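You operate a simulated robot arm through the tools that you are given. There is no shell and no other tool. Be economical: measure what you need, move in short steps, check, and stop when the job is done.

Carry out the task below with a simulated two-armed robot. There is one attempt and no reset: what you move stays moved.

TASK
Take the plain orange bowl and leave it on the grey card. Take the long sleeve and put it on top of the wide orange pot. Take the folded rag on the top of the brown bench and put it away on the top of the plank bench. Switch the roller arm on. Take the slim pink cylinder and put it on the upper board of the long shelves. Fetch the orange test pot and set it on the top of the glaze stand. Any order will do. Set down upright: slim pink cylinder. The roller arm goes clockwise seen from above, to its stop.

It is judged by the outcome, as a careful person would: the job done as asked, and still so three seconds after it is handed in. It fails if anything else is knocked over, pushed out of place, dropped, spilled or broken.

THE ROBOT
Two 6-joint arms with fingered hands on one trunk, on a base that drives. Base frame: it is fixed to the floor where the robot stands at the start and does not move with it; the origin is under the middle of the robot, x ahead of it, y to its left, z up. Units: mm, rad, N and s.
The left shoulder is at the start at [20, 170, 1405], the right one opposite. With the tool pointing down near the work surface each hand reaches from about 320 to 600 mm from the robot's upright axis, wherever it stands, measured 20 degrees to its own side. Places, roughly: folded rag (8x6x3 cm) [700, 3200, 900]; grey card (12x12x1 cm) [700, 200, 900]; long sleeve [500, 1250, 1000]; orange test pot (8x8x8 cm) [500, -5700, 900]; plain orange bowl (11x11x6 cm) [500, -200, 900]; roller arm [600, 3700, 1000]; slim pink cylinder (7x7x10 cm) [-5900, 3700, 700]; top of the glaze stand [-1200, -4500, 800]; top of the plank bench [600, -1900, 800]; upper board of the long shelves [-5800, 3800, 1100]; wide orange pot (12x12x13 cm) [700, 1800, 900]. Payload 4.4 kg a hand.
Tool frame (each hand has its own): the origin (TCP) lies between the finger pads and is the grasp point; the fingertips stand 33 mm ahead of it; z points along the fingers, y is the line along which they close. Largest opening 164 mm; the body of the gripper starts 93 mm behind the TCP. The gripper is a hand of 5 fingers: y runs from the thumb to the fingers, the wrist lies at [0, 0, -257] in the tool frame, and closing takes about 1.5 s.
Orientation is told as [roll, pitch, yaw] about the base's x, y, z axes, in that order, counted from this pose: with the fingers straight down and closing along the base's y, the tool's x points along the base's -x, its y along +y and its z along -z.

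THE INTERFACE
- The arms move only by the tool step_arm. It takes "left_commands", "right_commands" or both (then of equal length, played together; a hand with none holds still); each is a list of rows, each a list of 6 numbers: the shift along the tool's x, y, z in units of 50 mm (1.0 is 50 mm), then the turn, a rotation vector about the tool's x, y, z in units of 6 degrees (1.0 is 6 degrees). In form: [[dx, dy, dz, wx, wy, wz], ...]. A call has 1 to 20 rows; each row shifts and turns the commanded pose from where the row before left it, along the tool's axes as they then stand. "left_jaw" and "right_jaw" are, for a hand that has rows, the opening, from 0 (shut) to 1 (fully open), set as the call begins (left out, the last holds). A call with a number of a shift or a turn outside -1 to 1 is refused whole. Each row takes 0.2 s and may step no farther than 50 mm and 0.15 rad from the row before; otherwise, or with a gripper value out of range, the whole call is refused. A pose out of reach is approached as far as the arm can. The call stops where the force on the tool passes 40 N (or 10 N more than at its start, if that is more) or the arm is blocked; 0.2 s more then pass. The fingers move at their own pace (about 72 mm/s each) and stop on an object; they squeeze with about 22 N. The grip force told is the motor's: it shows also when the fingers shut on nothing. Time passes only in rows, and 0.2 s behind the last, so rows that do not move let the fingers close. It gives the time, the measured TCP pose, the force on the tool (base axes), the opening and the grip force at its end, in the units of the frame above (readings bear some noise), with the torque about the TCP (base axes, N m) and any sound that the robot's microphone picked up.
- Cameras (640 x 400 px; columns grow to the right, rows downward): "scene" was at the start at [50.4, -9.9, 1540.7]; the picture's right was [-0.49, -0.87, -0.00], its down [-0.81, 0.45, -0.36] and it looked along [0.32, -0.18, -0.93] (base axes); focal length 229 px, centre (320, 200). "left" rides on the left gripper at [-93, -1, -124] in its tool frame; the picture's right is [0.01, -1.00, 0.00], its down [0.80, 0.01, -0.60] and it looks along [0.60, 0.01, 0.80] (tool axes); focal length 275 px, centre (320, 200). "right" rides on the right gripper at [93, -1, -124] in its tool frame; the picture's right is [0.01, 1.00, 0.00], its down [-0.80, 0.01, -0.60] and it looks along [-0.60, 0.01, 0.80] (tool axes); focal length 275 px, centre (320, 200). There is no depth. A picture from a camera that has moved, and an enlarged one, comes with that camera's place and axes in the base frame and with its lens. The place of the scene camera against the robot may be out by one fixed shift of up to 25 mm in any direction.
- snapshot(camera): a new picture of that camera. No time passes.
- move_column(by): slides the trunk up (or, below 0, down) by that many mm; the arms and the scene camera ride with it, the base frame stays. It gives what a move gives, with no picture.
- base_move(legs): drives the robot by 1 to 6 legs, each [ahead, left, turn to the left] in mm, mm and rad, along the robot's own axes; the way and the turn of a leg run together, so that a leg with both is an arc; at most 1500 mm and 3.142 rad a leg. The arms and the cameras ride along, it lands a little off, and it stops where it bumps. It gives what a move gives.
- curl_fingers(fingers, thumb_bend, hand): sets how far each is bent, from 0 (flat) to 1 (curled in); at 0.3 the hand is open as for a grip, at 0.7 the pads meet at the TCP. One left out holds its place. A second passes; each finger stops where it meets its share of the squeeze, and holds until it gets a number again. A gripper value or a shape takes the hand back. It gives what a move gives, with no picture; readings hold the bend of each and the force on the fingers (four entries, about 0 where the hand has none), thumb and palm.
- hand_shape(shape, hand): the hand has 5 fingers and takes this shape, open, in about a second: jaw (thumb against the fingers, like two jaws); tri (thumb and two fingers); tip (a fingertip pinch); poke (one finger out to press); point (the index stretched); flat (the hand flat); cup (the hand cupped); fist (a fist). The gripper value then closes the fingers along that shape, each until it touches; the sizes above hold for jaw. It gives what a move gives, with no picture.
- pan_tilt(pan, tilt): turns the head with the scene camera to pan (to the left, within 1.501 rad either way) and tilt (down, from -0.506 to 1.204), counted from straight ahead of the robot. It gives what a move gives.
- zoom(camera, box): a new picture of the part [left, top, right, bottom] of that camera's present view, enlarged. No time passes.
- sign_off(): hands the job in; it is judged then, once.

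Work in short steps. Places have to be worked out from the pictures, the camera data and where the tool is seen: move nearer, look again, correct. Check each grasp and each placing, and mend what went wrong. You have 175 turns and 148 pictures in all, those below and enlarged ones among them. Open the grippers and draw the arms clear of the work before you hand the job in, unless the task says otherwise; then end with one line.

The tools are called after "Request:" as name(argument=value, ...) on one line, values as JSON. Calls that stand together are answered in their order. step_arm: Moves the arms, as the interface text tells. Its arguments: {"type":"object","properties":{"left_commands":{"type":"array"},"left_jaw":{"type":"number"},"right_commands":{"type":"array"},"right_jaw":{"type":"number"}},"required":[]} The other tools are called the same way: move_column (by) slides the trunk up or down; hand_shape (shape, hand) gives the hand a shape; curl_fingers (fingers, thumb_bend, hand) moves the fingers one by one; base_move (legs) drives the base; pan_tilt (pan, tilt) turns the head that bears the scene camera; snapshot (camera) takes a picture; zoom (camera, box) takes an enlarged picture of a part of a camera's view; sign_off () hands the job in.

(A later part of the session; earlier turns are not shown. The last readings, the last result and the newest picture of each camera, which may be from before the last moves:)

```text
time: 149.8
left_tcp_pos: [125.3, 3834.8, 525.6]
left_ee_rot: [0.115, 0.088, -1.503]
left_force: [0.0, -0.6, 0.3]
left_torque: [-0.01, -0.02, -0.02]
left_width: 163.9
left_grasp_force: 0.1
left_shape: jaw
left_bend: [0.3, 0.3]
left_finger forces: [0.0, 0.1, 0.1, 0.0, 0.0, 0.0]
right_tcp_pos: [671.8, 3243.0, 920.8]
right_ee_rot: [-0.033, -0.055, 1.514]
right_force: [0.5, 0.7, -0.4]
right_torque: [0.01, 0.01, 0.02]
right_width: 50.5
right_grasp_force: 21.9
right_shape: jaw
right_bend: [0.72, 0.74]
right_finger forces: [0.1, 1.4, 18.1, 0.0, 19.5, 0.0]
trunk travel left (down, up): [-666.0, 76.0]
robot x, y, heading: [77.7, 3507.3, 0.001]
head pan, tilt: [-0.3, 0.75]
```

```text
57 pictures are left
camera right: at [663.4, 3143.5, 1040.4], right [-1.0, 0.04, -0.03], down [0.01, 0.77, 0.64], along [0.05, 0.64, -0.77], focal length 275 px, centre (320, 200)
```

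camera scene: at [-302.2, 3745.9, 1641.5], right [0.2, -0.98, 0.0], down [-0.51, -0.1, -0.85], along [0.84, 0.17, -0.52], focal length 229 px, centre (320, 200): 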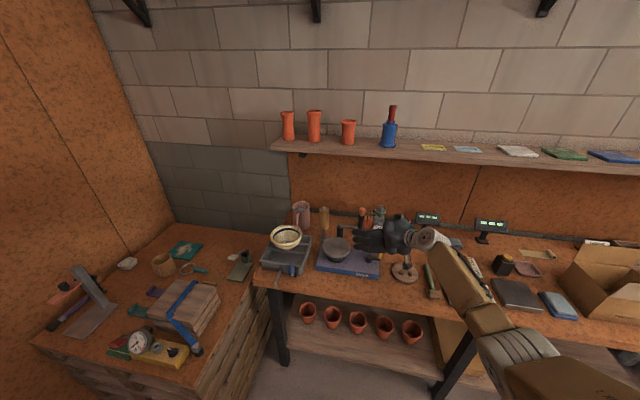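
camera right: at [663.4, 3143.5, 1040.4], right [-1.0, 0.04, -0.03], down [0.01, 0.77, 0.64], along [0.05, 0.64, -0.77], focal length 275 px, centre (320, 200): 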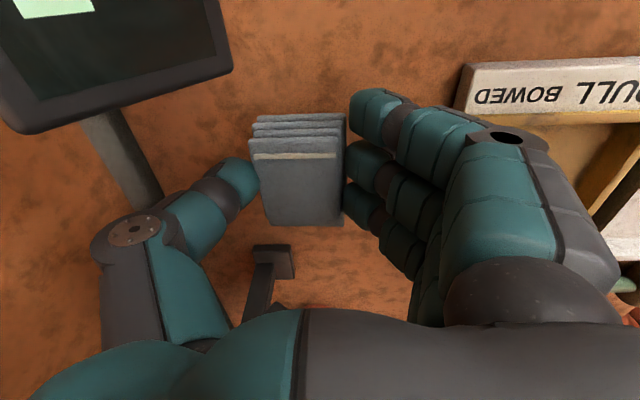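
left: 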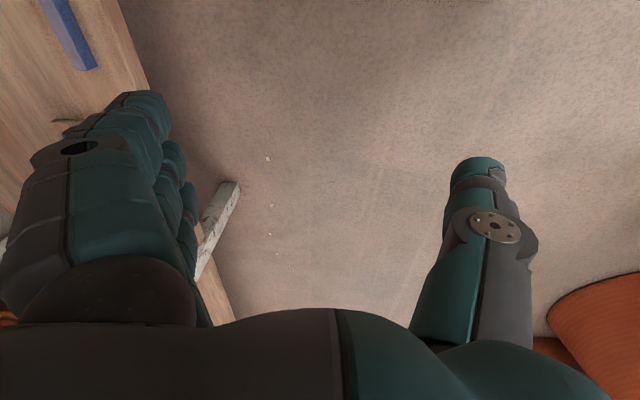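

Rag is held. I raise the trunk, back off to x≈−440, and travel right toward the plank bench.

Request:
move_column(by=70)

Request:
base_move(legs=[[-510, 0, 0], [0, -1500, 0], [0, -1500, 0], [0, -1300, 0]])

Request:
pan_tilt(pan=-0.7, tilt=0.5)

Request:
snapshot(camera="scene")

```text
time: 150.9
left_tcp_pos: [126.1, 3833.6, 594.6]
left_ee_rot: [0.114, 0.09, -1.503]
left_force: [0.0, 0.5, -0.2]
left_torque: [0.01, -0.05, 0.02]
left_width: 163.8
left_grasp_force: 0.1
left_shape: jaw
left_bend: [0.3, 0.3]
left_finger forces: [0.0, 0.0, 0.0, 0.0, 0.0, 0.0]
right_tcp_pos: [672.3, 3243.5, 990.1]
right_ee_rot: [-0.032, -0.054, 1.516]
right_force: [0.0, -0.6, 0.0]
right_torque: [-0.01, -0.02, -0.01]
right_width: 50.6
right_grasp_force: 22.2
right_shape: jaw
right_bend: [0.72, 0.74]
right_finger forces: [0.1, 1.3, 18.1, 0.0, 19.5, 0.1]
trunk travel left (down, up): [-736.0, 6.0]
robot x, y, heading: [78.2, 3504.5, 0.003]
head pan, tilt: [-0.3, 0.75]
```

```text
time: 174.1
left_tcp_pos: [-368.6, -456.1, 595.5]
left_ee_rot: [0.114, 0.089, -1.509]
left_force: [0.4, 0.0, 0.1]
left_torque: [0.01, -0.01, 0.03]
left_width: 163.9
left_grasp_force: 0.0
left_shape: jaw
left_bend: [0.3, 0.3]
left_finger forces: [0.0, 0.0, 0.0, 0.0, 0.0, 0.0]
right_tcp_pos: [175.0, -1051.4, 989.7]
right_ee_rot: [-0.033, -0.053, 1.511]
right_force: [0.1, 0.4, 0.3]
right_torque: [0.05, 0.0, -0.01]
right_width: 50.5
right_grasp_force: 21.8
right_shape: jaw
right_bend: [0.72, 0.74]
right_finger forces: [0.1, 1.3, 18.1, 0.0, 19.5, 0.0]
trunk travel left (down, up): [-736.0, 6.0]
robot x, y, heading: [-415.9, -783.5, -0.002]
head pan, tilt: [-0.3, 0.75]
```

```text
time: 175.0
left_tcp_pos: [-367.4, -457.2, 597.6]
left_ee_rot: [0.116, 0.09, -1.507]
left_force: [0.1, -0.1, 0.5]
left_torque: [-0.01, -0.05, -0.01]
left_width: 163.7
left_grasp_force: 0.1
left_shape: jaw
left_bend: [0.3, 0.3]
left_finger forces: [0.1, 0.1, 0.0, 0.0, 0.0, 0.0]
right_tcp_pos: [175.1, -1050.6, 991.0]
right_ee_rot: [-0.034, -0.053, 1.51]
right_force: [-0.6, -0.1, -1.0]
right_torque: [-0.01, 0.03, 0.03]
right_width: 50.8
right_grasp_force: 21.7
right_shape: jaw
right_bend: [0.72, 0.74]
right_finger forces: [0.0, 1.4, 18.1, 0.0, 19.5, 0.1]
trunk travel left (down, up): [-736.0, 6.0]
robot x, y, heading: [-418.7, -780.1, -0.004]
head pan, tilt: [-0.7, 0.499]
```

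```text
56 pictures are left
camera scene: at [-345.4, -824.0, 1673.1], right [-0.65, -0.76, 0.0], down [-0.37, 0.31, -0.88], along [0.67, -0.57, -0.48], focal length 229 px, centre (320, 200)
```

scene: 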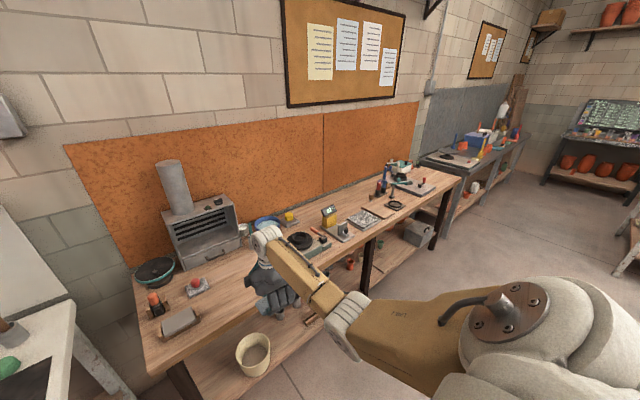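

The plank bench spans y≈−660…−3000. I zoom to pick a free spot.

Request:
zoom(camera="scene", box=[130, 150, 470, 370])

```text
1.82 times, centred on (300, 260) of scene
camera zoom: at [-345.4, -824.0, 1673.1], right [-0.65, -0.76, 0.0], down [-0.37, 0.31, -0.88], along [0.67, -0.57, -0.48], focal length 417 px, centre (356, 91)
```

zoom: 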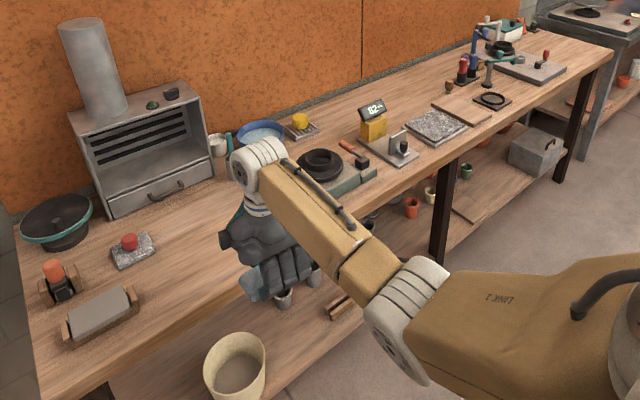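

Free planks lie around (430,−1000), in front of the small oven. I drive there and look with the hand camera.

Request:
base_move(legs=[[260, 40, 0]])

Request:
pan_tilt(pan=-0.4, tilt=0.8)

Request:
snapshot(camera="scene")

Request:
snapshot(camera="right")

```text
time: 176.8
left_tcp_pos: [-108.0, -417.7, 596.9]
left_ee_rot: [0.116, 0.09, -1.506]
left_force: [-0.2, 0.6, -0.4]
left_torque: [-0.02, 0.05, 0.01]
left_width: 163.9
left_grasp_force: 0.0
left_shape: jaw
left_bend: [0.3, 0.3]
left_finger forces: [0.0, 0.0, 0.0, 0.0, 0.0, 0.0]
right_tcp_pos: [435.6, -1011.0, 991.3]
right_ee_rot: [-0.03, -0.054, 1.512]
right_force: [0.7, -0.7, -0.4]
right_torque: [0.01, 0.05, -0.02]
right_width: 50.5
right_grasp_force: 21.9
right_shape: jaw
right_bend: [0.72, 0.74]
right_finger forces: [0.0, 1.3, 18.2, 0.1, 19.5, 0.0]
trunk travel left (down, up): [-736.0, 6.0]
robot x, y, heading: [-155.0, -748.3, -0.002]
head pan, tilt: [-0.7, 0.499]
```

```text
time: 177.6
left_tcp_pos: [-108.3, -417.6, 595.7]
left_ee_rot: [0.113, 0.09, -1.505]
left_force: [0.4, 0.7, -1.0]
left_torque: [0.02, 0.05, -0.02]
left_width: 163.9
left_grasp_force: 0.0
left_shape: jaw
left_bend: [0.3, 0.3]
left_finger forces: [0.0, 0.1, 0.1, 0.1, 0.1, 0.0]
right_tcp_pos: [435.2, -1011.3, 990.7]
right_ee_rot: [-0.033, -0.054, 1.512]
right_force: [0.2, 0.0, -0.3]
right_torque: [0.01, -0.04, 0.02]
right_width: 50.8
right_grasp_force: 22.0
right_shape: jaw
right_bend: [0.72, 0.74]
right_finger forces: [0.0, 1.3, 18.1, 0.1, 19.5, 0.0]
trunk travel left (down, up): [-736.0, 6.0]
robot x, y, heading: [-154.2, -745.5, 0.001]
head pan, tilt: [-0.4, 0.799]
```

```text
54 pictures are left
camera scene: at [-80.9, -757.5, 1647.2], right [-0.39, -0.92, 0.0], down [-0.66, 0.28, -0.7], along [0.64, -0.27, -0.72], focal length 229 px, centre (320, 200)
```

scene: 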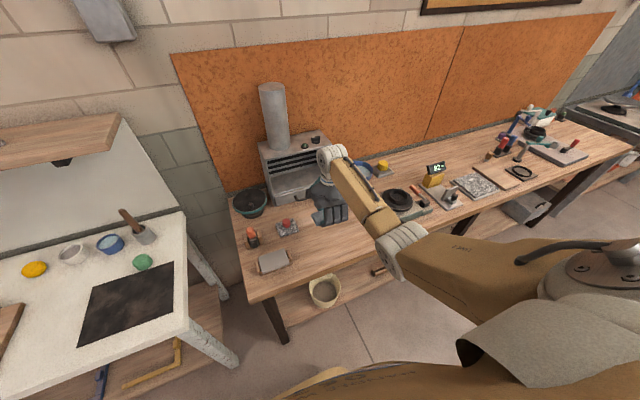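

```text
53 pictures are left
camera right: at [426.5, -1110.2, 1110.2], right [-1.0, 0.05, -0.03], down [0.02, 0.77, 0.64], along [0.06, 0.64, -0.77], focal length 275 px, centre (320, 200)
```

right: 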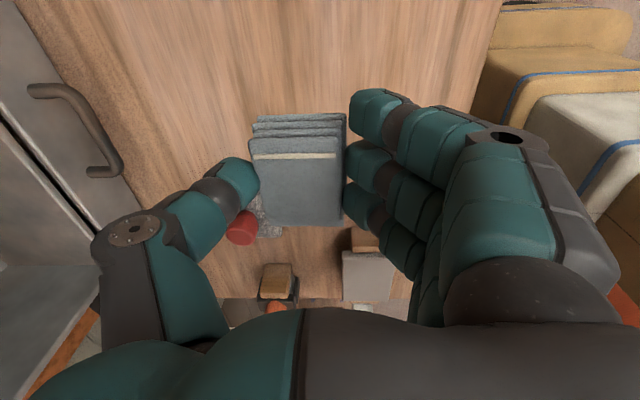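

Clear wood is below the rag. I lower the trunk 90 mm, then in smaller steps to contact.

Request:
move_column(by=-95)

Request:
snapshot(camera="right")

```text
time: 178.9
left_tcp_pos: [-108.5, -418.1, 501.2]
left_ee_rot: [0.116, 0.088, -1.505]
left_force: [-0.5, 0.1, 0.6]
left_torque: [0.01, 0.0, 0.0]
left_width: 163.8
left_grasp_force: 0.1
left_shape: jaw
left_bend: [0.3, 0.3]
left_finger forces: [0.0, 0.1, 0.0, 0.0, 0.0, 0.1]
right_tcp_pos: [435.0, -1010.6, 895.5]
right_ee_rot: [-0.034, -0.054, 1.511]
right_force: [-0.1, 0.4, -1.0]
right_torque: [0.01, 0.06, 0.01]
right_width: 50.9
right_grasp_force: 21.8
right_shape: jaw
right_bend: [0.72, 0.74]
right_finger forces: [0.0, 1.3, 18.1, 0.1, 19.5, 0.0]
trunk travel left (down, up): [-641.0, 101.0]
robot x, y, heading: [-160.6, -743.2, 0.003]
head pan, tilt: [-0.4, 0.799]
```

```text
52 pictures are left
camera right: at [426.8, -1110.2, 1015.6], right [-1.0, 0.05, -0.03], down [0.02, 0.77, 0.64], along [0.06, 0.64, -0.77], focal length 275 px, centre (320, 200)
```

right: 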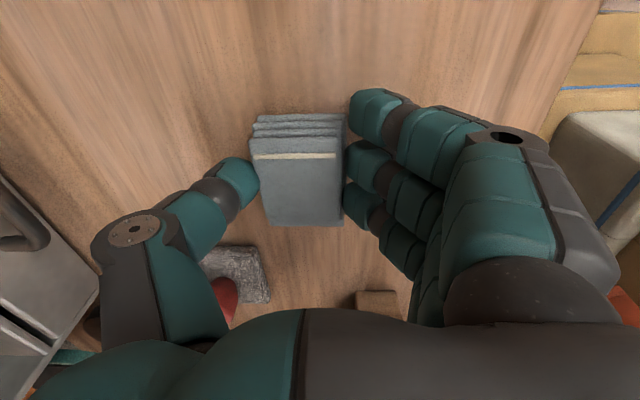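

Request:
move_column(by=-14)

Request:
move_column(by=-7)

```text
time: 179.6
left_tcp_pos: [-109.0, -417.3, 487.3]
left_ee_rot: [0.117, 0.087, -1.504]
left_force: [1.1, 0.0, 1.2]
left_torque: [0.02, 0.02, 0.02]
left_width: 163.9
left_grasp_force: 0.1
left_shape: jaw
left_bend: [0.3, 0.3]
left_finger forces: [0.1, 0.0, 0.0, 0.0, 0.1, 0.1]
right_tcp_pos: [435.7, -1010.2, 888.6]
right_ee_rot: [-0.043, -0.052, 1.512]
right_force: [-6.9, -1.2, 38.9]
right_torque: [-1.13, 0.47, -0.08]
right_width: 51.0
right_grasp_force: 21.8
right_shape: jaw
right_bend: [0.73, 0.76]
right_finger forces: [24.0, 2.5, 23.6, 0.0, 23.5, 0.1]
trunk travel left (down, up): [-627.0, 115.0]
robot x, y, heading: [-153.6, -746.3, -0.006]
head pan, tilt: [-0.4, 0.799]
```

```text
time: 179.9
left_tcp_pos: [-107.4, -418.0, 485.9]
left_ee_rot: [0.118, 0.087, -1.506]
left_force: [0.3, -1.2, -0.4]
left_torque: [0.02, 0.05, 0.0]
left_width: 163.9
left_grasp_force: 0.0
left_shape: jaw
left_bend: [0.3, 0.3]
left_finger forces: [0.0, 0.0, 0.0, 0.0, 0.0, 0.1]
right_tcp_pos: [439.1, -1010.5, 887.0]
right_ee_rot: [-0.044, -0.053, 1.514]
right_force: [-9.4, 1.5, 22.0]
right_torque: [-0.68, 0.61, -0.25]
right_width: 50.8
right_grasp_force: 22.3
right_shape: jaw
right_bend: [0.73, 0.76]
right_finger forces: [15.4, 2.4, 21.3, 0.0, 19.9, 0.1]
trunk travel left (down, up): [-626.0, 116.0]
robot x, y, heading: [-153.8, -744.0, 0.002]
head pan, tilt: [-0.4, 0.799]
stopped: the force on the tool passed its limit at 54 N (the readings are from after the stop); the commanded pose is now the measured one
```

The bench is at the same height; the rag is down. I relieve 3 mm and open the hand.

Request:
move_column(by=4)

Request:
step_arm(right_commands=[[0, 0, 0, 0, 0, 0], [0, 0, 0, 0, 0, 0], [0, 0, 0, 0, 0, 0], [0, 0, 0, 0, 0, 0]], right_jaw=0.65)

Request:
move_column(by=100)

Request:
snapshot(camera="right")

```text
time: 180.4
left_tcp_pos: [-107.5, -418.4, 489.4]
left_ee_rot: [0.118, 0.089, -1.507]
left_force: [0.6, 0.3, 0.8]
left_torque: [-0.03, 0.0, -0.02]
left_width: 164.1
left_grasp_force: 0.0
left_shape: jaw
left_bend: [0.3, 0.3]
left_finger forces: [0.0, 0.0, 0.0, 0.0, 0.0, 0.1]
right_tcp_pos: [438.1, -1011.7, 888.5]
right_ee_rot: [-0.039, -0.053, 1.514]
right_force: [0.9, 1.8, 3.4]
right_torque: [-0.03, -0.19, 0.08]
right_width: 51.3
right_grasp_force: 22.4
right_shape: jaw
right_bend: [0.73, 0.75]
right_finger forces: [0.1, 2.0, 19.0, 0.0, 22.0, 0.0]
trunk travel left (down, up): [-630.0, 112.0]
robot x, y, heading: [-158.0, -743.0, -0.003]
head pan, tilt: [-0.4, 0.799]
```

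```text
time: 181.4
left_tcp_pos: [-107.2, -417.8, 489.4]
left_ee_rot: [0.115, 0.089, -1.505]
left_force: [0.4, 0.7, -0.2]
left_torque: [0.03, 0.01, -0.02]
left_width: 164.0
left_grasp_force: 0.0
left_shape: jaw
left_bend: [0.3, 0.3]
left_finger forces: [0.0, 0.0, 0.1, 0.0, 0.2, 0.1]
right_tcp_pos: [438.0, -1012.1, 889.2]
right_ee_rot: [-0.04, -0.052, 1.512]
right_force: [0.6, -0.3, 0.8]
right_torque: [-0.04, 0.06, 0.03]
right_width: 106.0
right_grasp_force: 0.1
right_shape: jaw
right_bend: [0.7, 0.67]
right_finger forces: [0.9, 0.1, 0.1, 0.1, 0.0, 0.0]
trunk travel left (down, up): [-630.0, 112.0]
robot x, y, heading: [-155.6, -744.3, -0.004]
head pan, tilt: [-0.4, 0.799]
```

```text
time: 182.7
left_tcp_pos: [-108.8, -417.7, 588.8]
left_ee_rot: [0.116, 0.089, -1.507]
left_force: [0.6, -1.1, 0.4]
left_torque: [-0.01, 0.01, -0.01]
left_width: 164.2
left_grasp_force: 0.1
left_shape: jaw
left_bend: [0.3, 0.3]
left_finger forces: [0.1, 0.1, 0.1, 0.0, 0.1, 0.0]
right_tcp_pos: [437.4, -1012.4, 989.2]
right_ee_rot: [-0.041, -0.053, 1.512]
right_force: [0.4, 0.8, -0.4]
right_torque: [0.01, -0.01, -0.01]
right_width: 105.8
right_grasp_force: 0.1
right_shape: jaw
right_bend: [0.7, 0.67]
right_finger forces: [0.0, 0.1, 0.1, 0.1, 0.1, 0.1]
trunk travel left (down, up): [-730.0, 12.0]
robot x, y, heading: [-157.3, -742.9, 0.001]
head pan, tilt: [-0.4, 0.799]
```

```text
51 pictures are left
camera right: at [428.9, -1110.5, 1108.0], right [-1.0, 0.05, -0.04], down [0.01, 0.77, 0.64], along [0.06, 0.64, -0.77], focal length 275 px, centre (320, 200)
```

right: 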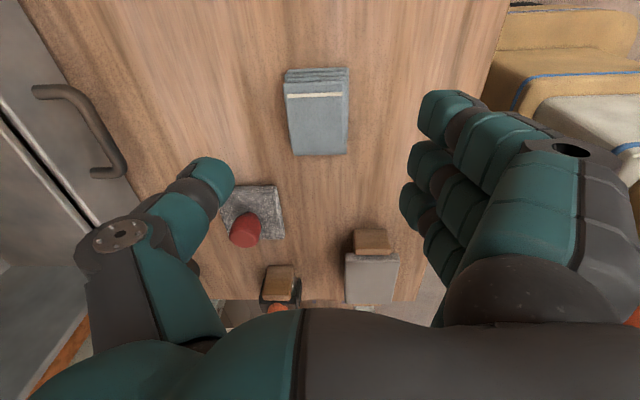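

Rag lies on the plank bench. I back off and travel right (−y) toward the far end, stopping to look.

Request:
base_move(legs=[[-320, 0, 0], [0, -1500, 0], [0, -1300, 0]])

Request:
pan_tilt(pan=-1.0, tilt=0.35)

Request:
snapshot(camera="scene")

```text
time: 198.0
left_tcp_pos: [-412.4, -3211.5, 588.4]
left_ee_rot: [0.113, 0.089, -1.492]
left_force: [-0.2, 0.2, 0.2]
left_torque: [0.03, 0.01, -0.02]
left_width: 163.7
left_grasp_force: 0.0
left_shape: jaw
left_bend: [0.3, 0.3]
left_finger forces: [0.0, 0.0, 0.0, 0.0, 0.1, 0.0]
right_tcp_pos: [143.7, -3798.6, 988.5]
right_ee_rot: [-0.04, -0.053, 1.526]
right_force: [0.1, -0.2, 0.1]
right_torque: [0.02, -0.01, -0.02]
right_width: 105.8
right_grasp_force: 0.1
right_shape: jaw
right_bend: [0.7, 0.67]
right_finger forces: [0.0, 0.1, 0.1, 0.0, 0.0, 0.1]
trunk travel left (down, up): [-730.0, 12.0]
robot x, y, heading: [-456.3, -3536.4, 0.015]
head pan, tilt: [-0.4, 0.799]
```

```text
time: 199.0
left_tcp_pos: [-412.9, -3210.8, 589.4]
left_ee_rot: [0.116, 0.089, -1.494]
left_force: [0.1, -0.4, 0.0]
left_torque: [-0.01, 0.0, 0.0]
left_width: 163.9
left_grasp_force: 0.0
left_shape: jaw
left_bend: [0.3, 0.3]
left_finger forces: [0.1, 0.0, 0.1, 0.0, 0.1, 0.1]
right_tcp_pos: [142.4, -3797.2, 987.3]
right_ee_rot: [-0.04, -0.052, 1.527]
right_force: [-0.9, -0.3, 0.1]
right_torque: [0.03, 0.0, -0.04]
right_width: 106.1
right_grasp_force: 0.1
right_shape: jaw
right_bend: [0.7, 0.67]
right_finger forces: [0.0, 0.0, 0.0, 0.1, 0.1, 0.0]
trunk travel left (down, up): [-730.0, 12.0]
robot x, y, heading: [-455.5, -3538.2, 0.012]
head pan, tilt: [-1.0, 0.351]
```

```text
50 pictures are left
camera scene: at [-402.5, -3598.7, 1680.4], right [-0.83, -0.55, 0.0], down [-0.19, 0.29, -0.94], along [0.52, -0.78, -0.34], focal length 229 px, centre (320, 200)
```

scene: 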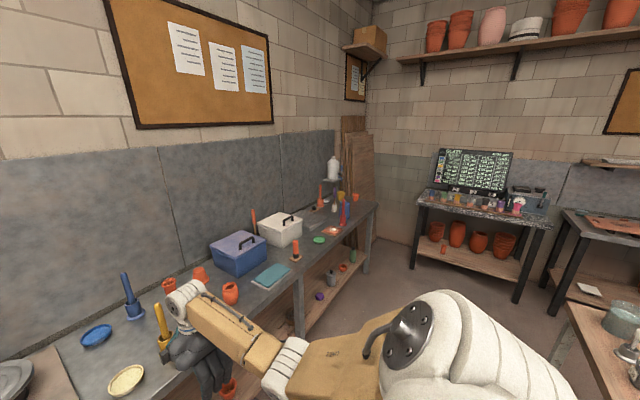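

The predicted pixel for the test pot is (359,195), where a small orange object is visible. Zooming.

Request:
zoom(camera="scene", box=[280, 140, 400, 270])

Request:
pan_tilt(pan=-1.5, tilt=0.4)

Request:
snapshot(camera="scene")

```text
3.08 times, centred on (340, 205) of scene
camera zoom: at [-402.5, -3598.7, 1680.4], right [-0.83, -0.55, 0.0], down [-0.19, 0.29, -0.94], along [0.52, -0.78, -0.34], focal length 706 px, centre (258, 185)
```

zoom: 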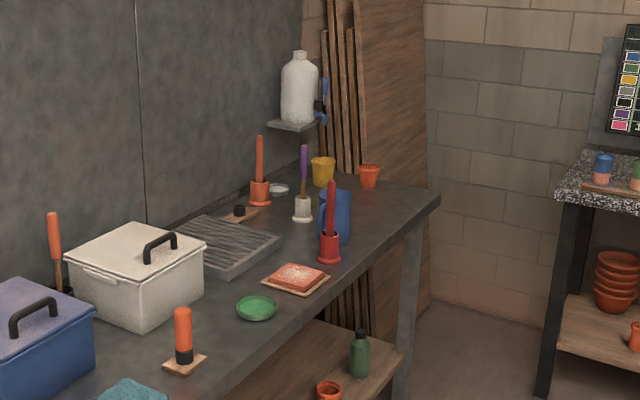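

```text
time: 199.9
left_tcp_pos: [-413.7, -3212.0, 589.5]
left_ee_rot: [0.114, 0.089, -1.491]
left_force: [0.2, 0.4, 0.2]
left_torque: [0.0, 0.01, 0.0]
left_width: 163.9
left_grasp_force: 0.0
left_shape: jaw
left_bend: [0.3, 0.3]
left_finger forces: [0.0, 0.1, 0.0, 0.1, 0.1, 0.1]
right_tcp_pos: [143.3, -3798.2, 988.3]
right_ee_rot: [-0.04, -0.053, 1.528]
right_force: [0.1, -0.3, -0.4]
right_torque: [0.0, -0.01, 0.01]
right_width: 105.8
right_grasp_force: 0.1
right_shape: jaw
right_bend: [0.7, 0.67]
right_finger forces: [0.1, 0.0, 0.0, 0.0, 0.1, 0.0]
trunk travel left (down, up): [-730.0, 12.0]
robot x, y, heading: [-454.2, -3538.0, 0.014]
head pan, tilt: [-1.499, 0.4]
```

```text
48 pictures are left
camera scene: at [-446.0, -3613.3, 1676.0], right [-1.0, -0.09, 0.0], down [-0.03, 0.39, -0.92], along [0.08, -0.92, -0.39], focal length 229 px, centre (320, 200)
```

scene: 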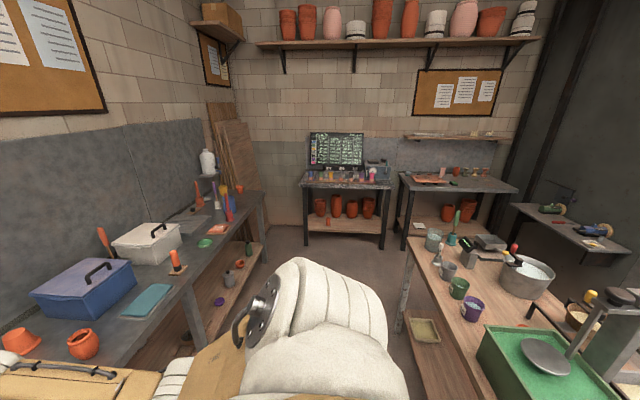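

The test pot is the small terracotta pot near (547,−5701) at the bench end; the glaze stand is the wooden-top table with edge x≈−920. I drive on and look at the pot closely.

Request:
base_move(legs=[[60, -1450, -0.014], [0, -450, 0]])

Request:
pan_tilt(pan=-0.4, tilt=0.6)

Request:
snapshot(camera="scene")

Request:
zoom(camera="scene", box=[220, 100, 440, 260])

```text
time: 209.4
left_tcp_pos: [-347.7, -5102.1, 590.3]
left_ee_rot: [0.115, 0.088, -1.514]
left_force: [0.3, -0.4, 0.6]
left_torque: [0.0, 0.01, 0.0]
left_width: 163.8
left_grasp_force: 0.1
left_shape: jaw
left_bend: [0.3, 0.3]
left_finger forces: [0.1, 0.0, 0.1, 0.0, 0.0, 0.0]
right_tcp_pos: [195.4, -5701.5, 988.7]
right_ee_rot: [-0.041, -0.052, 1.503]
right_force: [-0.4, -0.8, 0.0]
right_torque: [0.01, -0.02, -0.03]
right_width: 106.0
right_grasp_force: 0.0
right_shape: jaw
right_bend: [0.7, 0.67]
right_finger forces: [0.0, 0.0, 0.0, 0.0, 0.1, 0.0]
trunk travel left (down, up): [-730.0, 12.0]
robot x, y, heading: [-398.6, -5428.4, -0.006]
head pan, tilt: [-1.499, 0.4]
```

```text
time: 210.7
left_tcp_pos: [-345.4, -5101.5, 589.1]
left_ee_rot: [0.116, 0.089, -1.513]
left_force: [-0.1, -0.4, 0.4]
left_torque: [-0.02, 0.01, -0.01]
left_width: 163.5
left_grasp_force: 0.3
left_shape: jaw
left_bend: [0.3, 0.3]
left_finger forces: [0.1, 0.0, 0.0, 0.0, 0.0, 0.1]
right_tcp_pos: [194.4, -5702.3, 989.8]
right_ee_rot: [-0.038, -0.053, 1.504]
right_force: [0.0, 1.1, -0.3]
right_torque: [0.01, -0.01, -0.02]
right_width: 105.7
right_grasp_force: 0.0
right_shape: jaw
right_bend: [0.7, 0.67]
right_finger forces: [0.1, 0.0, 0.0, 0.1, 0.1, 0.1]
trunk travel left (down, up): [-730.0, 12.0]
robot x, y, heading: [-397.6, -5432.0, -0.01]
head pan, tilt: [-0.4, 0.6]
```

```text
47 pictures are left
camera scene: at [-315.0, -5445.8, 1657.7], right [-0.4, -0.92, 0.0], down [-0.52, 0.23, -0.83], along [0.76, -0.33, -0.56], focal length 229 px, centre (320, 200)
```

scene: 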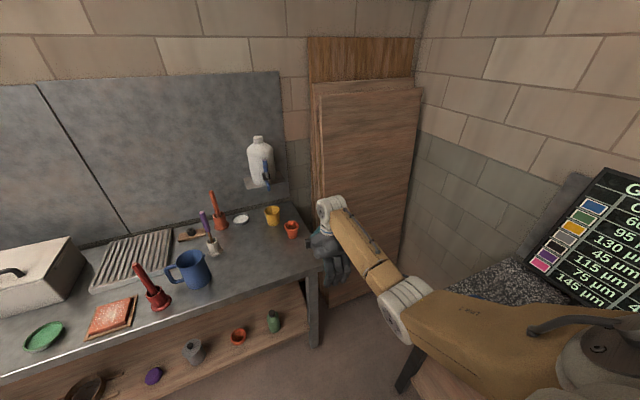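

```text
2.50 times, centred on (330, 180) of scene
camera zoom: at [-315.0, -5445.8, 1657.7], right [-0.4, -0.92, 0.0], down [-0.52, 0.23, -0.83], along [0.76, -0.33, -0.56], focal length 574 px, centre (295, 250)
```

zoom: 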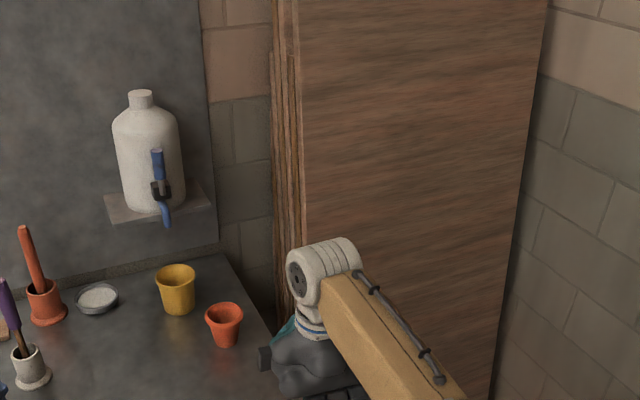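

Pot ≈(531,−5682), rim ≈920. I open the hand to 0.85 and drive 290 ahead, 20 left, then look.

Request:
step_arm(right_commands=[[0, 0, 0, 0.3, -0.4, 0], [0, 0, 0, 0, 0, 0], [0, 0, 0, 0, 0, 0]], right_jaw=0.85)

Request:
base_move(legs=[[290, 20, 0]])

Request:
snapshot(camera="right")

```text
time: 211.5
left_tcp_pos: [-346.7, -5101.5, 589.7]
left_ee_rot: [0.117, 0.091, -1.514]
left_force: [0.6, 0.6, -0.7]
left_torque: [-0.03, 0.03, 0.01]
left_width: 164.1
left_grasp_force: 0.0
left_shape: jaw
left_bend: [0.3, 0.3]
left_finger forces: [0.1, 0.0, 0.0, 0.0, 0.0, 0.1]
right_tcp_pos: [195.7, -5702.7, 989.0]
right_ee_rot: [-0.072, -0.095, 1.508]
right_force: [0.2, 0.3, -1.1]
right_torque: [0.01, -0.03, 0.0]
right_width: 139.1
right_grasp_force: 0.1
right_shape: jaw
right_bend: [0.54, 0.54]
right_finger forces: [0.1, 0.0, 0.0, 0.0, 0.0, 0.0]
trunk travel left (down, up): [-730.0, 12.0]
robot x, y, heading: [-401.4, -5425.7, -0.007]
head pan, tilt: [-0.4, 0.6]
```

```text
time: 213.5
left_tcp_pos: [-58.8, -5083.8, 588.0]
left_ee_rot: [0.115, 0.089, -1.515]
left_force: [0.5, -0.4, -0.3]
left_torque: [0.02, 0.02, -0.01]
left_width: 164.1
left_grasp_force: 0.0
left_shape: jaw
left_bend: [0.3, 0.3]
left_finger forces: [0.0, 0.0, 0.0, 0.1, 0.0, 0.0]
right_tcp_pos: [483.1, -5683.1, 989.7]
right_ee_rot: [-0.071, -0.094, 1.507]
right_force: [0.4, 0.4, -0.4]
right_torque: [-0.01, 0.0, -0.04]
right_width: 139.3
right_grasp_force: 0.2
right_shape: jaw
right_bend: [0.54, 0.54]
right_finger forces: [0.0, 0.1, 0.0, 0.0, 0.0, 0.1]
trunk travel left (down, up): [-730.0, 12.0]
robot x, y, heading: [-108.6, -5410.7, -0.012]
head pan, tilt: [-0.4, 0.6]
```

```text
45 pictures are left
camera right: at [469.3, -5787.2, 1103.5], right [-1.0, 0.06, -0.07], down [0.0, 0.74, 0.67], along [0.09, 0.67, -0.74], focal length 275 px, centre (320, 200)
```

right: 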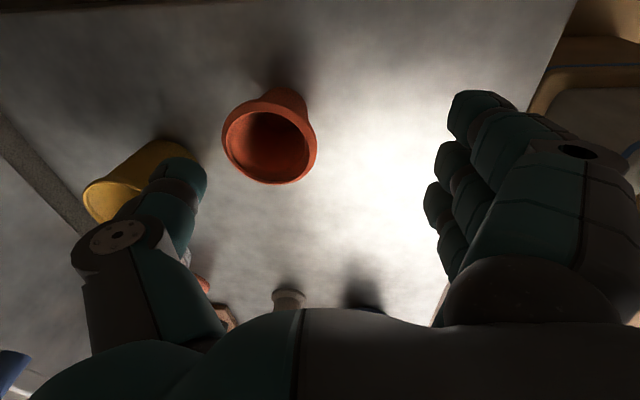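

Pot rim centre ≈(531,−5677). I level the hand, set jaw 0.74, drive 48 mm ahead and lower 50 mm, then check.

Request:
step_arm(right_commands=[[0, 0, 0, -0.68, 0.9, 0], [0, 0, 0, 0, 0, 0], [0, 0, 0, 0, 0, 0]], right_jaw=0.74)

Request:
base_move(legs=[[48, 4, 0]])

Request:
move_column(by=-45)

Request:
snapshot(camera="right")

```text
time: 214.3
left_tcp_pos: [-59.0, -5084.8, 589.4]
left_ee_rot: [0.116, 0.092, -1.516]
left_force: [-0.2, -0.4, -0.5]
left_torque: [-0.02, 0.01, 0.01]
left_width: 163.9
left_grasp_force: 0.0
left_shape: jaw
left_bend: [0.3, 0.3]
left_finger forces: [0.1, 0.0, 0.1, 0.0, 0.1, 0.0]
right_tcp_pos: [482.6, -5683.8, 988.0]
right_ee_rot: [-0.001, 0.0, 1.502]
right_force: [0.0, 1.2, -0.7]
right_torque: [-0.02, 0.03, 0.03]
right_width: 121.9
right_grasp_force: 0.1
right_shape: jaw
right_bend: [0.63, 0.62]
right_finger forces: [0.0, 0.1, 0.0, 0.0, 0.0, 0.0]
trunk travel left (down, up): [-730.0, 12.0]
robot x, y, heading: [-109.0, -5409.9, -0.011]
head pan, tilt: [-0.4, 0.6]
```

```text
time: 215.2
left_tcp_pos: [-9.3, -5081.3, 589.8]
left_ee_rot: [0.111, 0.089, -1.516]
left_force: [0.8, 0.2, -0.1]
left_torque: [-0.01, 0.12, 0.05]
left_width: 163.9
left_grasp_force: 0.0
left_shape: jaw
left_bend: [0.3, 0.3]
left_finger forces: [0.1, 0.1, 0.0, 0.0, 0.0, 0.0]
right_tcp_pos: [531.8, -5679.2, 988.1]
right_ee_rot: [0.002, 0.0, 1.503]
right_force: [1.1, -0.1, -0.5]
right_torque: [-0.01, 0.08, 0.02]
right_width: 121.9
right_grasp_force: 0.1
right_shape: jaw
right_bend: [0.63, 0.62]
right_finger forces: [0.0, 0.1, 0.0, 0.1, 0.0, 0.0]
trunk travel left (down, up): [-730.0, 12.0]
robot x, y, heading: [-64.9, -5404.7, -0.009]
head pan, tilt: [-0.4, 0.6]
```

```text
time: 216.1
left_tcp_pos: [-9.9, -5080.3, 544.5]
left_ee_rot: [0.116, 0.088, -1.515]
left_force: [-0.3, 1.0, -0.4]
left_torque: [-0.01, -0.01, -0.02]
left_width: 164.1
left_grasp_force: 0.0
left_shape: jaw
left_bend: [0.3, 0.3]
left_finger forces: [0.1, 0.1, 0.0, 0.0, 0.0, 0.1]
right_tcp_pos: [530.0, -5680.2, 942.9]
right_ee_rot: [-0.002, 0.0, 1.502]
right_force: [-0.1, 0.2, 0.0]
right_torque: [0.04, 0.01, 0.01]
right_width: 121.8
right_grasp_force: 0.1
right_shape: jaw
right_bend: [0.63, 0.62]
right_finger forces: [0.0, 0.0, 0.0, 0.0, 0.0, 0.1]
trunk travel left (down, up): [-685.0, 57.0]
robot x, y, heading: [-60.7, -5408.2, -0.012]
head pan, tilt: [-0.4, 0.6]
```

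```text
44 pictures are left
camera right: at [525.7, -5772.9, 1068.8], right [-1.0, 0.06, 0.0], down [0.04, 0.8, 0.6], along [0.03, 0.6, -0.8], focal length 275 px, centre (320, 200)
```

right: 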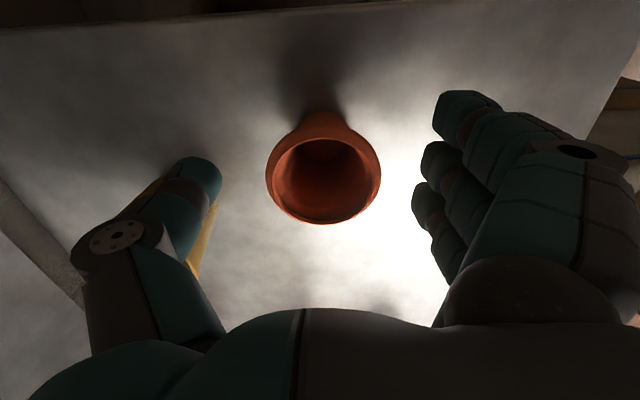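

Centred within 9 mm. I correct 6 mm, lower 50 mm to z≈892 and close.

Request:
step_arm(right_commands=[[-0.14, 0, 0, 0, 0, 0]])

Request:
move_column(by=-50)

Request:
step_arm(right_commands=[[0, 0, 0, 0, 0, 0], [0, 0, 0, 0, 0, 0], [0, 0, 0, 0, 0, 0], [0, 0, 0, 0, 0, 0], [0, 0, 0, 0, 0, 0], [0, 0, 0, 0, 0, 0]], right_jaw=0)

Request:
snapshot(camera="right")

```text
time: 216.5
left_tcp_pos: [-9.8, -5082.7, 544.7]
left_ee_rot: [0.118, 0.089, -1.515]
left_force: [-0.7, -0.1, 0.4]
left_torque: [-0.02, -0.01, -0.01]
left_width: 163.8
left_grasp_force: 0.0
left_shape: jaw
left_bend: [0.3, 0.3]
left_finger forces: [0.1, 0.0, 0.0, 0.1, 0.0, 0.0]
right_tcp_pos: [529.0, -5673.2, 943.6]
right_ee_rot: [-0.001, 0.002, 1.501]
right_force: [-0.5, 0.0, 0.5]
right_torque: [-0.02, 0.02, 0.0]
right_width: 121.8
right_grasp_force: 0.0
right_shape: jaw
right_bend: [0.63, 0.62]
right_finger forces: [0.1, 0.0, 0.0, 0.1, 0.0, 0.0]
trunk travel left (down, up): [-685.0, 57.0]
robot x, y, heading: [-60.7, -5407.1, -0.008]
head pan, tilt: [-0.4, 0.6]
```

```text
time: 217.4
left_tcp_pos: [-11.0, -5080.3, 494.8]
left_ee_rot: [0.116, 0.089, -1.515]
left_force: [-0.2, 0.3, -0.9]
left_torque: [-0.01, -0.01, 0.0]
left_width: 164.0
left_grasp_force: 0.0
left_shape: jaw
left_bend: [0.3, 0.3]
left_finger forces: [0.0, 0.0, 0.1, 0.0, 0.0, 0.0]
right_tcp_pos: [530.9, -5672.5, 893.6]
right_ee_rot: [-0.002, 0.001, 1.502]
right_force: [0.3, 0.1, 0.0]
right_torque: [0.0, 0.01, 0.02]
right_width: 121.7
right_grasp_force: 0.1
right_shape: jaw
right_bend: [0.63, 0.62]
right_finger forces: [0.0, 0.0, 0.0, 0.1, 0.0, 0.0]
trunk travel left (down, up): [-635.0, 107.0]
robot x, y, heading: [-61.9, -5408.5, -0.01]
head pan, tilt: [-0.4, 0.6]
```

```text
time: 218.8
left_tcp_pos: [-10.8, -5082.3, 495.5]
left_ee_rot: [0.117, 0.089, -1.515]
left_force: [-0.5, 0.3, -0.6]
left_torque: [-0.02, -0.01, 0.0]
left_width: 164.2
left_grasp_force: 0.1
left_shape: jaw
left_bend: [0.3, 0.3]
left_finger forces: [0.1, 0.1, 0.0, 0.1, 0.1, 0.0]
right_tcp_pos: [531.5, -5673.9, 893.7]
right_ee_rot: [0.0, -0.001, 1.503]
right_force: [0.5, 0.0, 0.1]
right_torque: [0.01, 0.04, 0.01]
right_width: 41.3
right_grasp_force: 21.5
right_shape: jaw
right_bend: [0.7, 0.74]
right_finger forces: [0.0, 17.1, 5.2, 0.1, 20.7, 0.0]
trunk travel left (down, up): [-635.0, 107.0]
robot x, y, heading: [-62.4, -5408.6, -0.011]
head pan, tilt: [-0.4, 0.6]
```

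```text
43 pictures are left
camera right: at [526.0, -5766.2, 1018.3], right [-1.0, 0.06, 0.0], down [0.04, 0.8, 0.6], along [0.03, 0.6, -0.8], focal length 275 px, centre (320, 200)
```

right: 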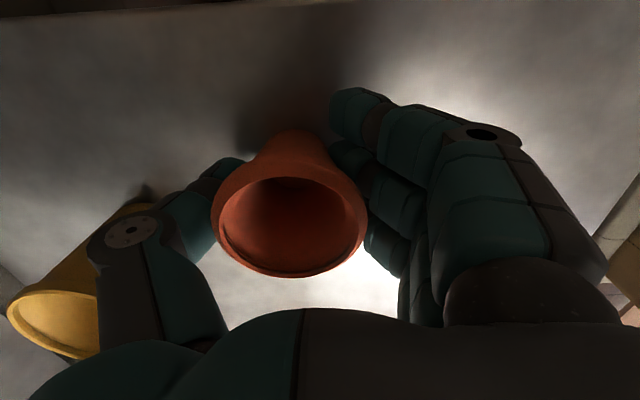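

Gripped below the rim. I lift 95 mm and check.

Request:
move_column(by=100)

Request:
snapshot(camera="right")

```text
time: 220.2
left_tcp_pos: [-10.2, -5081.3, 595.2]
left_ee_rot: [0.114, 0.089, -1.516]
left_force: [-0.2, -0.3, 0.2]
left_torque: [0.0, 0.01, 0.01]
left_width: 164.0
left_grasp_force: 0.0
left_shape: jaw
left_bend: [0.3, 0.3]
left_finger forces: [0.1, 0.0, 0.1, 0.1, 0.0, 0.1]
right_tcp_pos: [531.8, -5673.4, 992.7]
right_ee_rot: [0.0, -0.001, 1.503]
right_force: [0.1, -0.7, -1.5]
right_torque: [0.0, 0.03, -0.01]
right_width: 41.4
right_grasp_force: 22.1
right_shape: jaw
right_bend: [0.7, 0.74]
right_finger forces: [0.1, 17.1, 5.4, 0.0, 20.6, 0.0]
trunk travel left (down, up): [-735.0, 7.0]
robot x, y, heading: [-58.1, -5409.4, -0.011]
head pan, tilt: [-0.4, 0.6]
```

```text
42 pictures are left
camera right: at [526.1, -5766.1, 1118.0], right [-1.0, 0.06, 0.0], down [0.04, 0.8, 0.6], along [0.03, 0.6, -0.8], focal length 275 px, centre (320, 200)
```

right: 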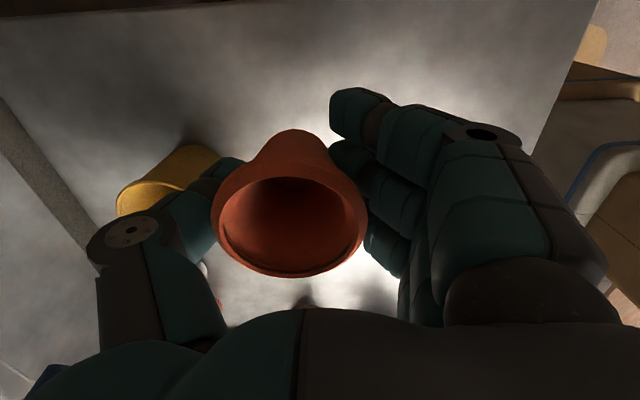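

Pot held. I retract the arm 130 mm, back off, move to y≈−4500 and turn around to face the glaze stand.

Request:
step_arm(right_commands=[[0, 0.65, 0, 0, 0, 0], [0, 0.65, 0, 0, 0, 0], [0, 0.65, 0, 0, 0, 0], [0, 0.65, 0, 0, 0, 0]])

Request:
base_move(legs=[[-270, 0, 0], [0, 750, 0], [0, 0, 1.58], [0, 0, 1.57]])

Request:
pan_tilt(pan=0.0, tilt=0.7)

Request:
snapshot(camera="scene")

```text
time: 221.2
left_tcp_pos: [-10.7, -5081.9, 595.1]
left_ee_rot: [0.118, 0.088, -1.515]
left_force: [0.0, -0.4, -0.8]
left_torque: [-0.03, 0.02, -0.03]
left_width: 163.9
left_grasp_force: 0.0
left_shape: jaw
left_bend: [0.3, 0.3]
left_finger forces: [0.0, 0.1, 0.1, 0.1, 0.0, 0.0]
right_tcp_pos: [400.6, -5665.4, 993.1]
right_ee_rot: [-0.003, 0.0, 1.502]
right_force: [-0.3, 0.5, -1.3]
right_torque: [0.02, 0.02, 0.02]
right_width: 41.5
right_grasp_force: 22.4
right_shape: jaw
right_bend: [0.7, 0.74]
right_finger forces: [0.0, 17.2, 5.6, 0.1, 20.7, 0.1]
trunk travel left (down, up): [-735.0, 7.0]
robot x, y, heading: [-62.0, -5408.0, -0.007]
head pan, tilt: [-0.4, 0.6]
```

```text
time: 234.4
left_tcp_pos: [-379.1, -4975.3, 594.3]
left_ee_rot: [0.118, 0.089, 1.628]
left_force: [0.3, -0.9, -0.6]
left_torque: [-0.01, 0.0, 0.02]
left_width: 164.0
left_grasp_force: 0.1
left_shape: jaw
left_bend: [0.3, 0.3]
left_finger forces: [0.0, 0.1, 0.0, 0.0, 0.1, 0.0]
right_tcp_pos: [-789.7, -4392.5, 993.2]
right_ee_rot: [0.001, 0.0, -1.64]
right_force: [0.3, -0.1, -2.0]
right_torque: [0.0, -0.05, 0.01]
right_width: 41.2
right_grasp_force: 21.6
right_shape: jaw
right_bend: [0.7, 0.74]
right_finger forces: [0.0, 16.7, 3.7, 0.1, 20.0, 0.0]
trunk travel left (down, up): [-735.0, 7.0]
robot x, y, heading: [-323.4, -4647.6, 3.132]
head pan, tilt: [-0.4, 0.6]
```

```text
time: 235.3
left_tcp_pos: [-378.0, -4975.5, 595.2]
left_ee_rot: [0.117, 0.089, 1.625]
left_force: [0.3, 0.1, -0.5]
left_torque: [0.0, -0.01, -0.04]
left_width: 163.8
left_grasp_force: 0.0
left_shape: jaw
left_bend: [0.3, 0.3]
left_finger forces: [0.0, 0.0, 0.1, 0.0, 0.0, 0.1]
right_tcp_pos: [-790.2, -4392.0, 993.3]
right_ee_rot: [0.0, -0.002, -1.639]
right_force: [0.0, -0.4, -2.6]
right_torque: [-0.03, -0.02, -0.02]
right_width: 40.7
right_grasp_force: 22.3
right_shape: jaw
right_bend: [0.7, 0.74]
right_finger forces: [0.0, 16.7, 3.7, 0.1, 20.0, 0.0]
trunk travel left (down, up): [-735.0, 7.0]
robot x, y, heading: [-328.1, -4648.2, 3.133]
head pan, tilt: [0.0, 0.7]
```

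```text
41 pictures are left
camera scene: at [-431.4, -4631.5, 1654.1], right [0.01, 1.0, 0.0], down [0.64, -0.01, -0.76], along [-0.76, 0.01, -0.64], focal length 229 px, centre (320, 200)
```

scene: 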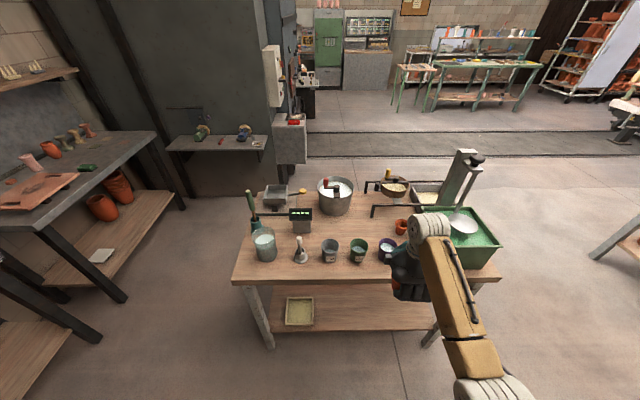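

Request:
zoom(camera="scene", box=[230, 150, 510, 310])

```text
2.29 times, centred on (370, 230) of scene
camera zoom: at [-431.4, -4631.5, 1654.1], right [0.01, 1.0, 0.0], down [0.64, -0.01, -0.76], along [-0.76, 0.01, -0.64], focal length 524 px, centre (206, 131)
```

zoom: 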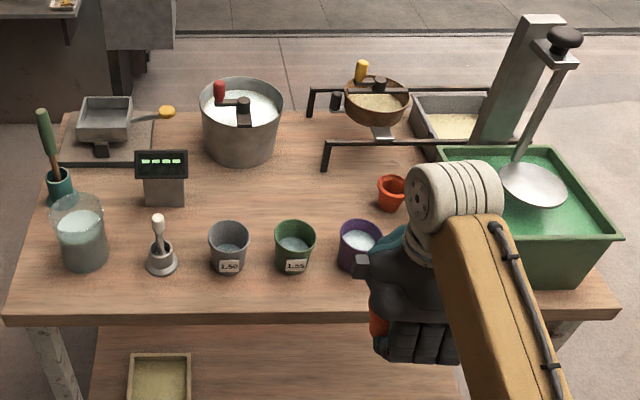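

There's a free area on the stand near (−1190,−4400), behind the row of cups. I raise the hand 45 mm, extend 80 mm, and drive forward 200 first to look.

Request:
step_arm(right_commands=[[0, 0, -0.45, 0, 0, 0], [0, -0.8, -0.45, 0, 0, 0], [0, -0.8, 0, 0, 0, 0]])

Request:
base_move(legs=[[200, 0, 0]])

Request:
snapshot(camera="right")

Request:
snapshot(camera="scene")

```text
time: 236.1
left_tcp_pos: [-379.2, -4976.2, 593.7]
left_ee_rot: [0.118, 0.088, 1.628]
left_force: [0.2, -0.2, 0.3]
left_torque: [0.0, -0.03, -0.02]
left_width: 163.6
left_grasp_force: 0.0
left_shape: jaw
left_bend: [0.3, 0.3]
left_finger forces: [0.1, 0.0, 0.0, 0.0, 0.0, 0.0]
right_tcp_pos: [-872.1, -4386.3, 1034.5]
right_ee_rot: [0.001, -0.001, -1.639]
right_force: [-0.1, -0.4, -1.6]
right_torque: [0.01, -0.03, -0.05]
right_width: 40.8
right_grasp_force: 22.6
right_shape: jaw
right_bend: [0.7, 0.74]
right_finger forces: [0.2, 17.1, 4.0, 0.0, 20.6, 0.0]
right hand out of reach, approached as far as the arm can: row 1
trunk travel left (down, up): [-735.0, 7.0]
robot x, y, heading: [-326.6, -4648.6, 3.13]
head pan, tilt: [0.0, 0.7]
```

```text
time: 237.7
left_tcp_pos: [-579.0, -4975.3, 595.5]
left_ee_rot: [0.114, 0.089, 1.627]
left_force: [-0.3, 0.2, 0.0]
left_torque: [0.01, -0.04, -0.01]
left_width: 164.1
left_grasp_force: 0.0
left_shape: jaw
left_bend: [0.3, 0.3]
left_finger forces: [0.0, 0.0, 0.0, 0.0, 0.0, 0.1]
right_tcp_pos: [-1071.9, -4384.3, 1034.3]
right_ee_rot: [-0.001, 0.002, -1.638]
right_force: [-0.5, 0.6, -1.8]
right_torque: [0.01, -0.04, 0.0]
right_width: 40.9
right_grasp_force: 22.6
right_shape: jaw
right_bend: [0.7, 0.74]
right_finger forces: [0.0, 17.1, 3.9, 0.0, 20.4, 0.0]
trunk travel left (down, up): [-735.0, 7.0]
robot x, y, heading: [-527.7, -4648.4, 3.13]
head pan, tilt: [0.0, 0.7]
```

```text
39 pictures are left
camera right: at [-1066.5, -4291.7, 1158.4], right [1.0, -0.06, 0.0], down [-0.04, -0.8, 0.6], along [-0.03, -0.6, -0.8], focal length 275 px, centre (320, 200)
```

right: 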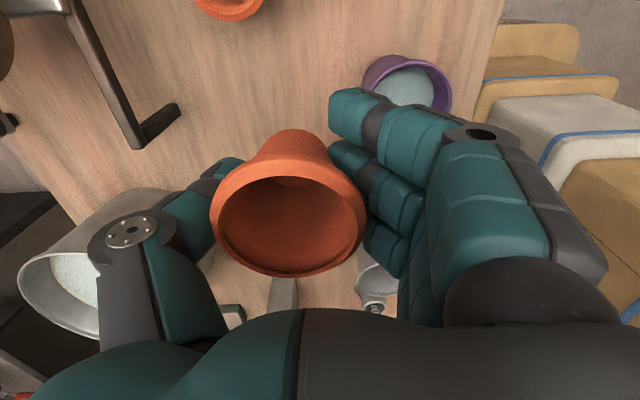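

```text
38 pictures are left
camera scene: at [-632.8, -4629.7, 1654.0], right [0.01, 1.0, 0.0], down [0.65, -0.01, -0.76], along [-0.76, 0.01, -0.65], focal length 229 px, centre (320, 200)
```

scene: 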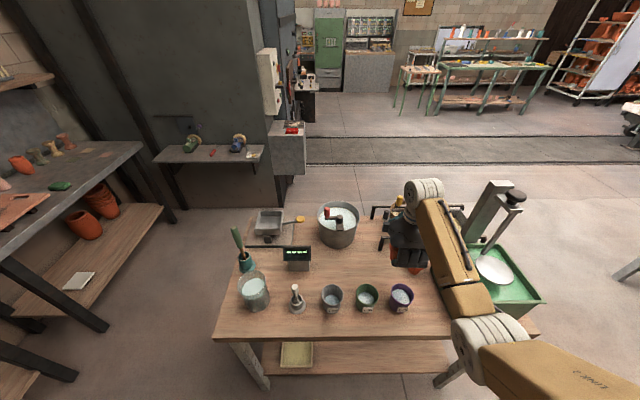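

The rack's foot stands at ≈(−1239,−4392); free spot chosen is (−1155,−4470). I drive there and lower 90 mm, then look.

Request:
base_move(legs=[[83, 87, 0]])

Request:
move_column(by=-90)

Request:
snapshot(camera="right")

Request:
zoom(camera="scene", box=[250, 180, 490, 340])

```text
time: 238.9
left_tcp_pos: [-663.9, -5061.1, 593.5]
left_ee_rot: [0.116, 0.088, 1.628]
left_force: [-0.1, 0.8, -0.3]
left_torque: [0.05, -0.03, 0.04]
left_width: 163.7
left_grasp_force: 0.1
left_shape: jaw
left_bend: [0.3, 0.3]
left_finger forces: [0.0, 0.0, 0.1, 0.0, 0.1, 0.1]
right_tcp_pos: [-1155.4, -4472.1, 1034.3]
right_ee_rot: [0.001, 0.003, -1.639]
right_force: [0.5, -0.8, -0.5]
right_torque: [0.04, -0.06, 0.03]
right_width: 40.7
right_grasp_force: 22.2
right_shape: jaw
right_bend: [0.7, 0.74]
right_finger forces: [0.0, 17.1, 3.8, 0.1, 20.3, 0.0]
trunk travel left (down, up): [-735.0, 7.0]
robot x, y, heading: [-613.2, -4735.0, 3.134]
head pan, tilt: [0.0, 0.7]
```

```text
time: 240.2
left_tcp_pos: [-661.8, -5060.7, 504.7]
left_ee_rot: [0.116, 0.089, 1.626]
left_force: [-1.1, 0.0, 0.0]
left_torque: [0.01, 0.0, -0.01]
left_width: 164.1
left_grasp_force: 0.2
left_shape: jaw
left_bend: [0.3, 0.3]
left_finger forces: [0.0, 0.0, 0.0, 0.0, 0.0, 0.0]
right_tcp_pos: [-1154.4, -4470.0, 944.6]
right_ee_rot: [0.0, 0.0, -1.638]
right_force: [-0.7, 0.1, -1.0]
right_torque: [0.0, -0.02, 0.01]
right_width: 40.9
right_grasp_force: 22.1
right_shape: jaw
right_bend: [0.7, 0.74]
right_finger forces: [0.0, 17.1, 3.9, 0.0, 20.4, 0.1]
trunk travel left (down, up): [-645.0, 97.0]
robot x, y, heading: [-611.9, -4742.2, 3.131]
head pan, tilt: [0.0, 0.7]
```

```text
37 pictures are left
camera right: at [-1149.4, -4378.7, 1069.2], right [1.0, -0.06, 0.0], down [-0.04, -0.8, 0.6], along [-0.03, -0.6, -0.8], focal length 275 px, centre (320, 200)
```

right: 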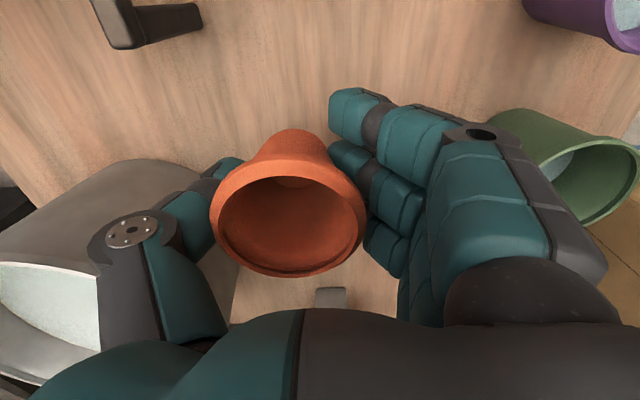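

```text
2.50 times, centred on (370, 260) of scene
camera zoom: at [-716.0, -4716.6, 1564.2], right [0.01, 1.0, 0.0], down [0.64, -0.01, -0.76], along [-0.76, 0.01, -0.64], focal length 574 px, centre (195, 50)
```

zoom: 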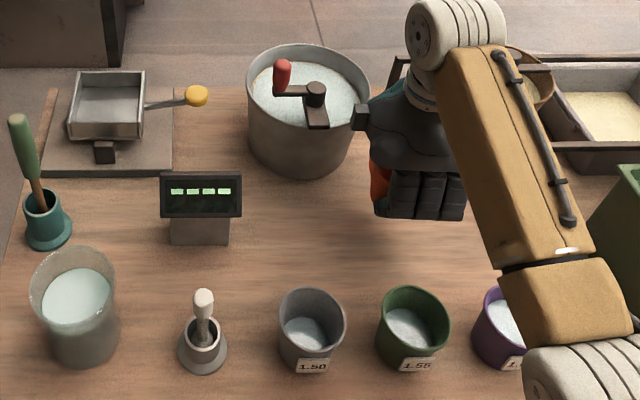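

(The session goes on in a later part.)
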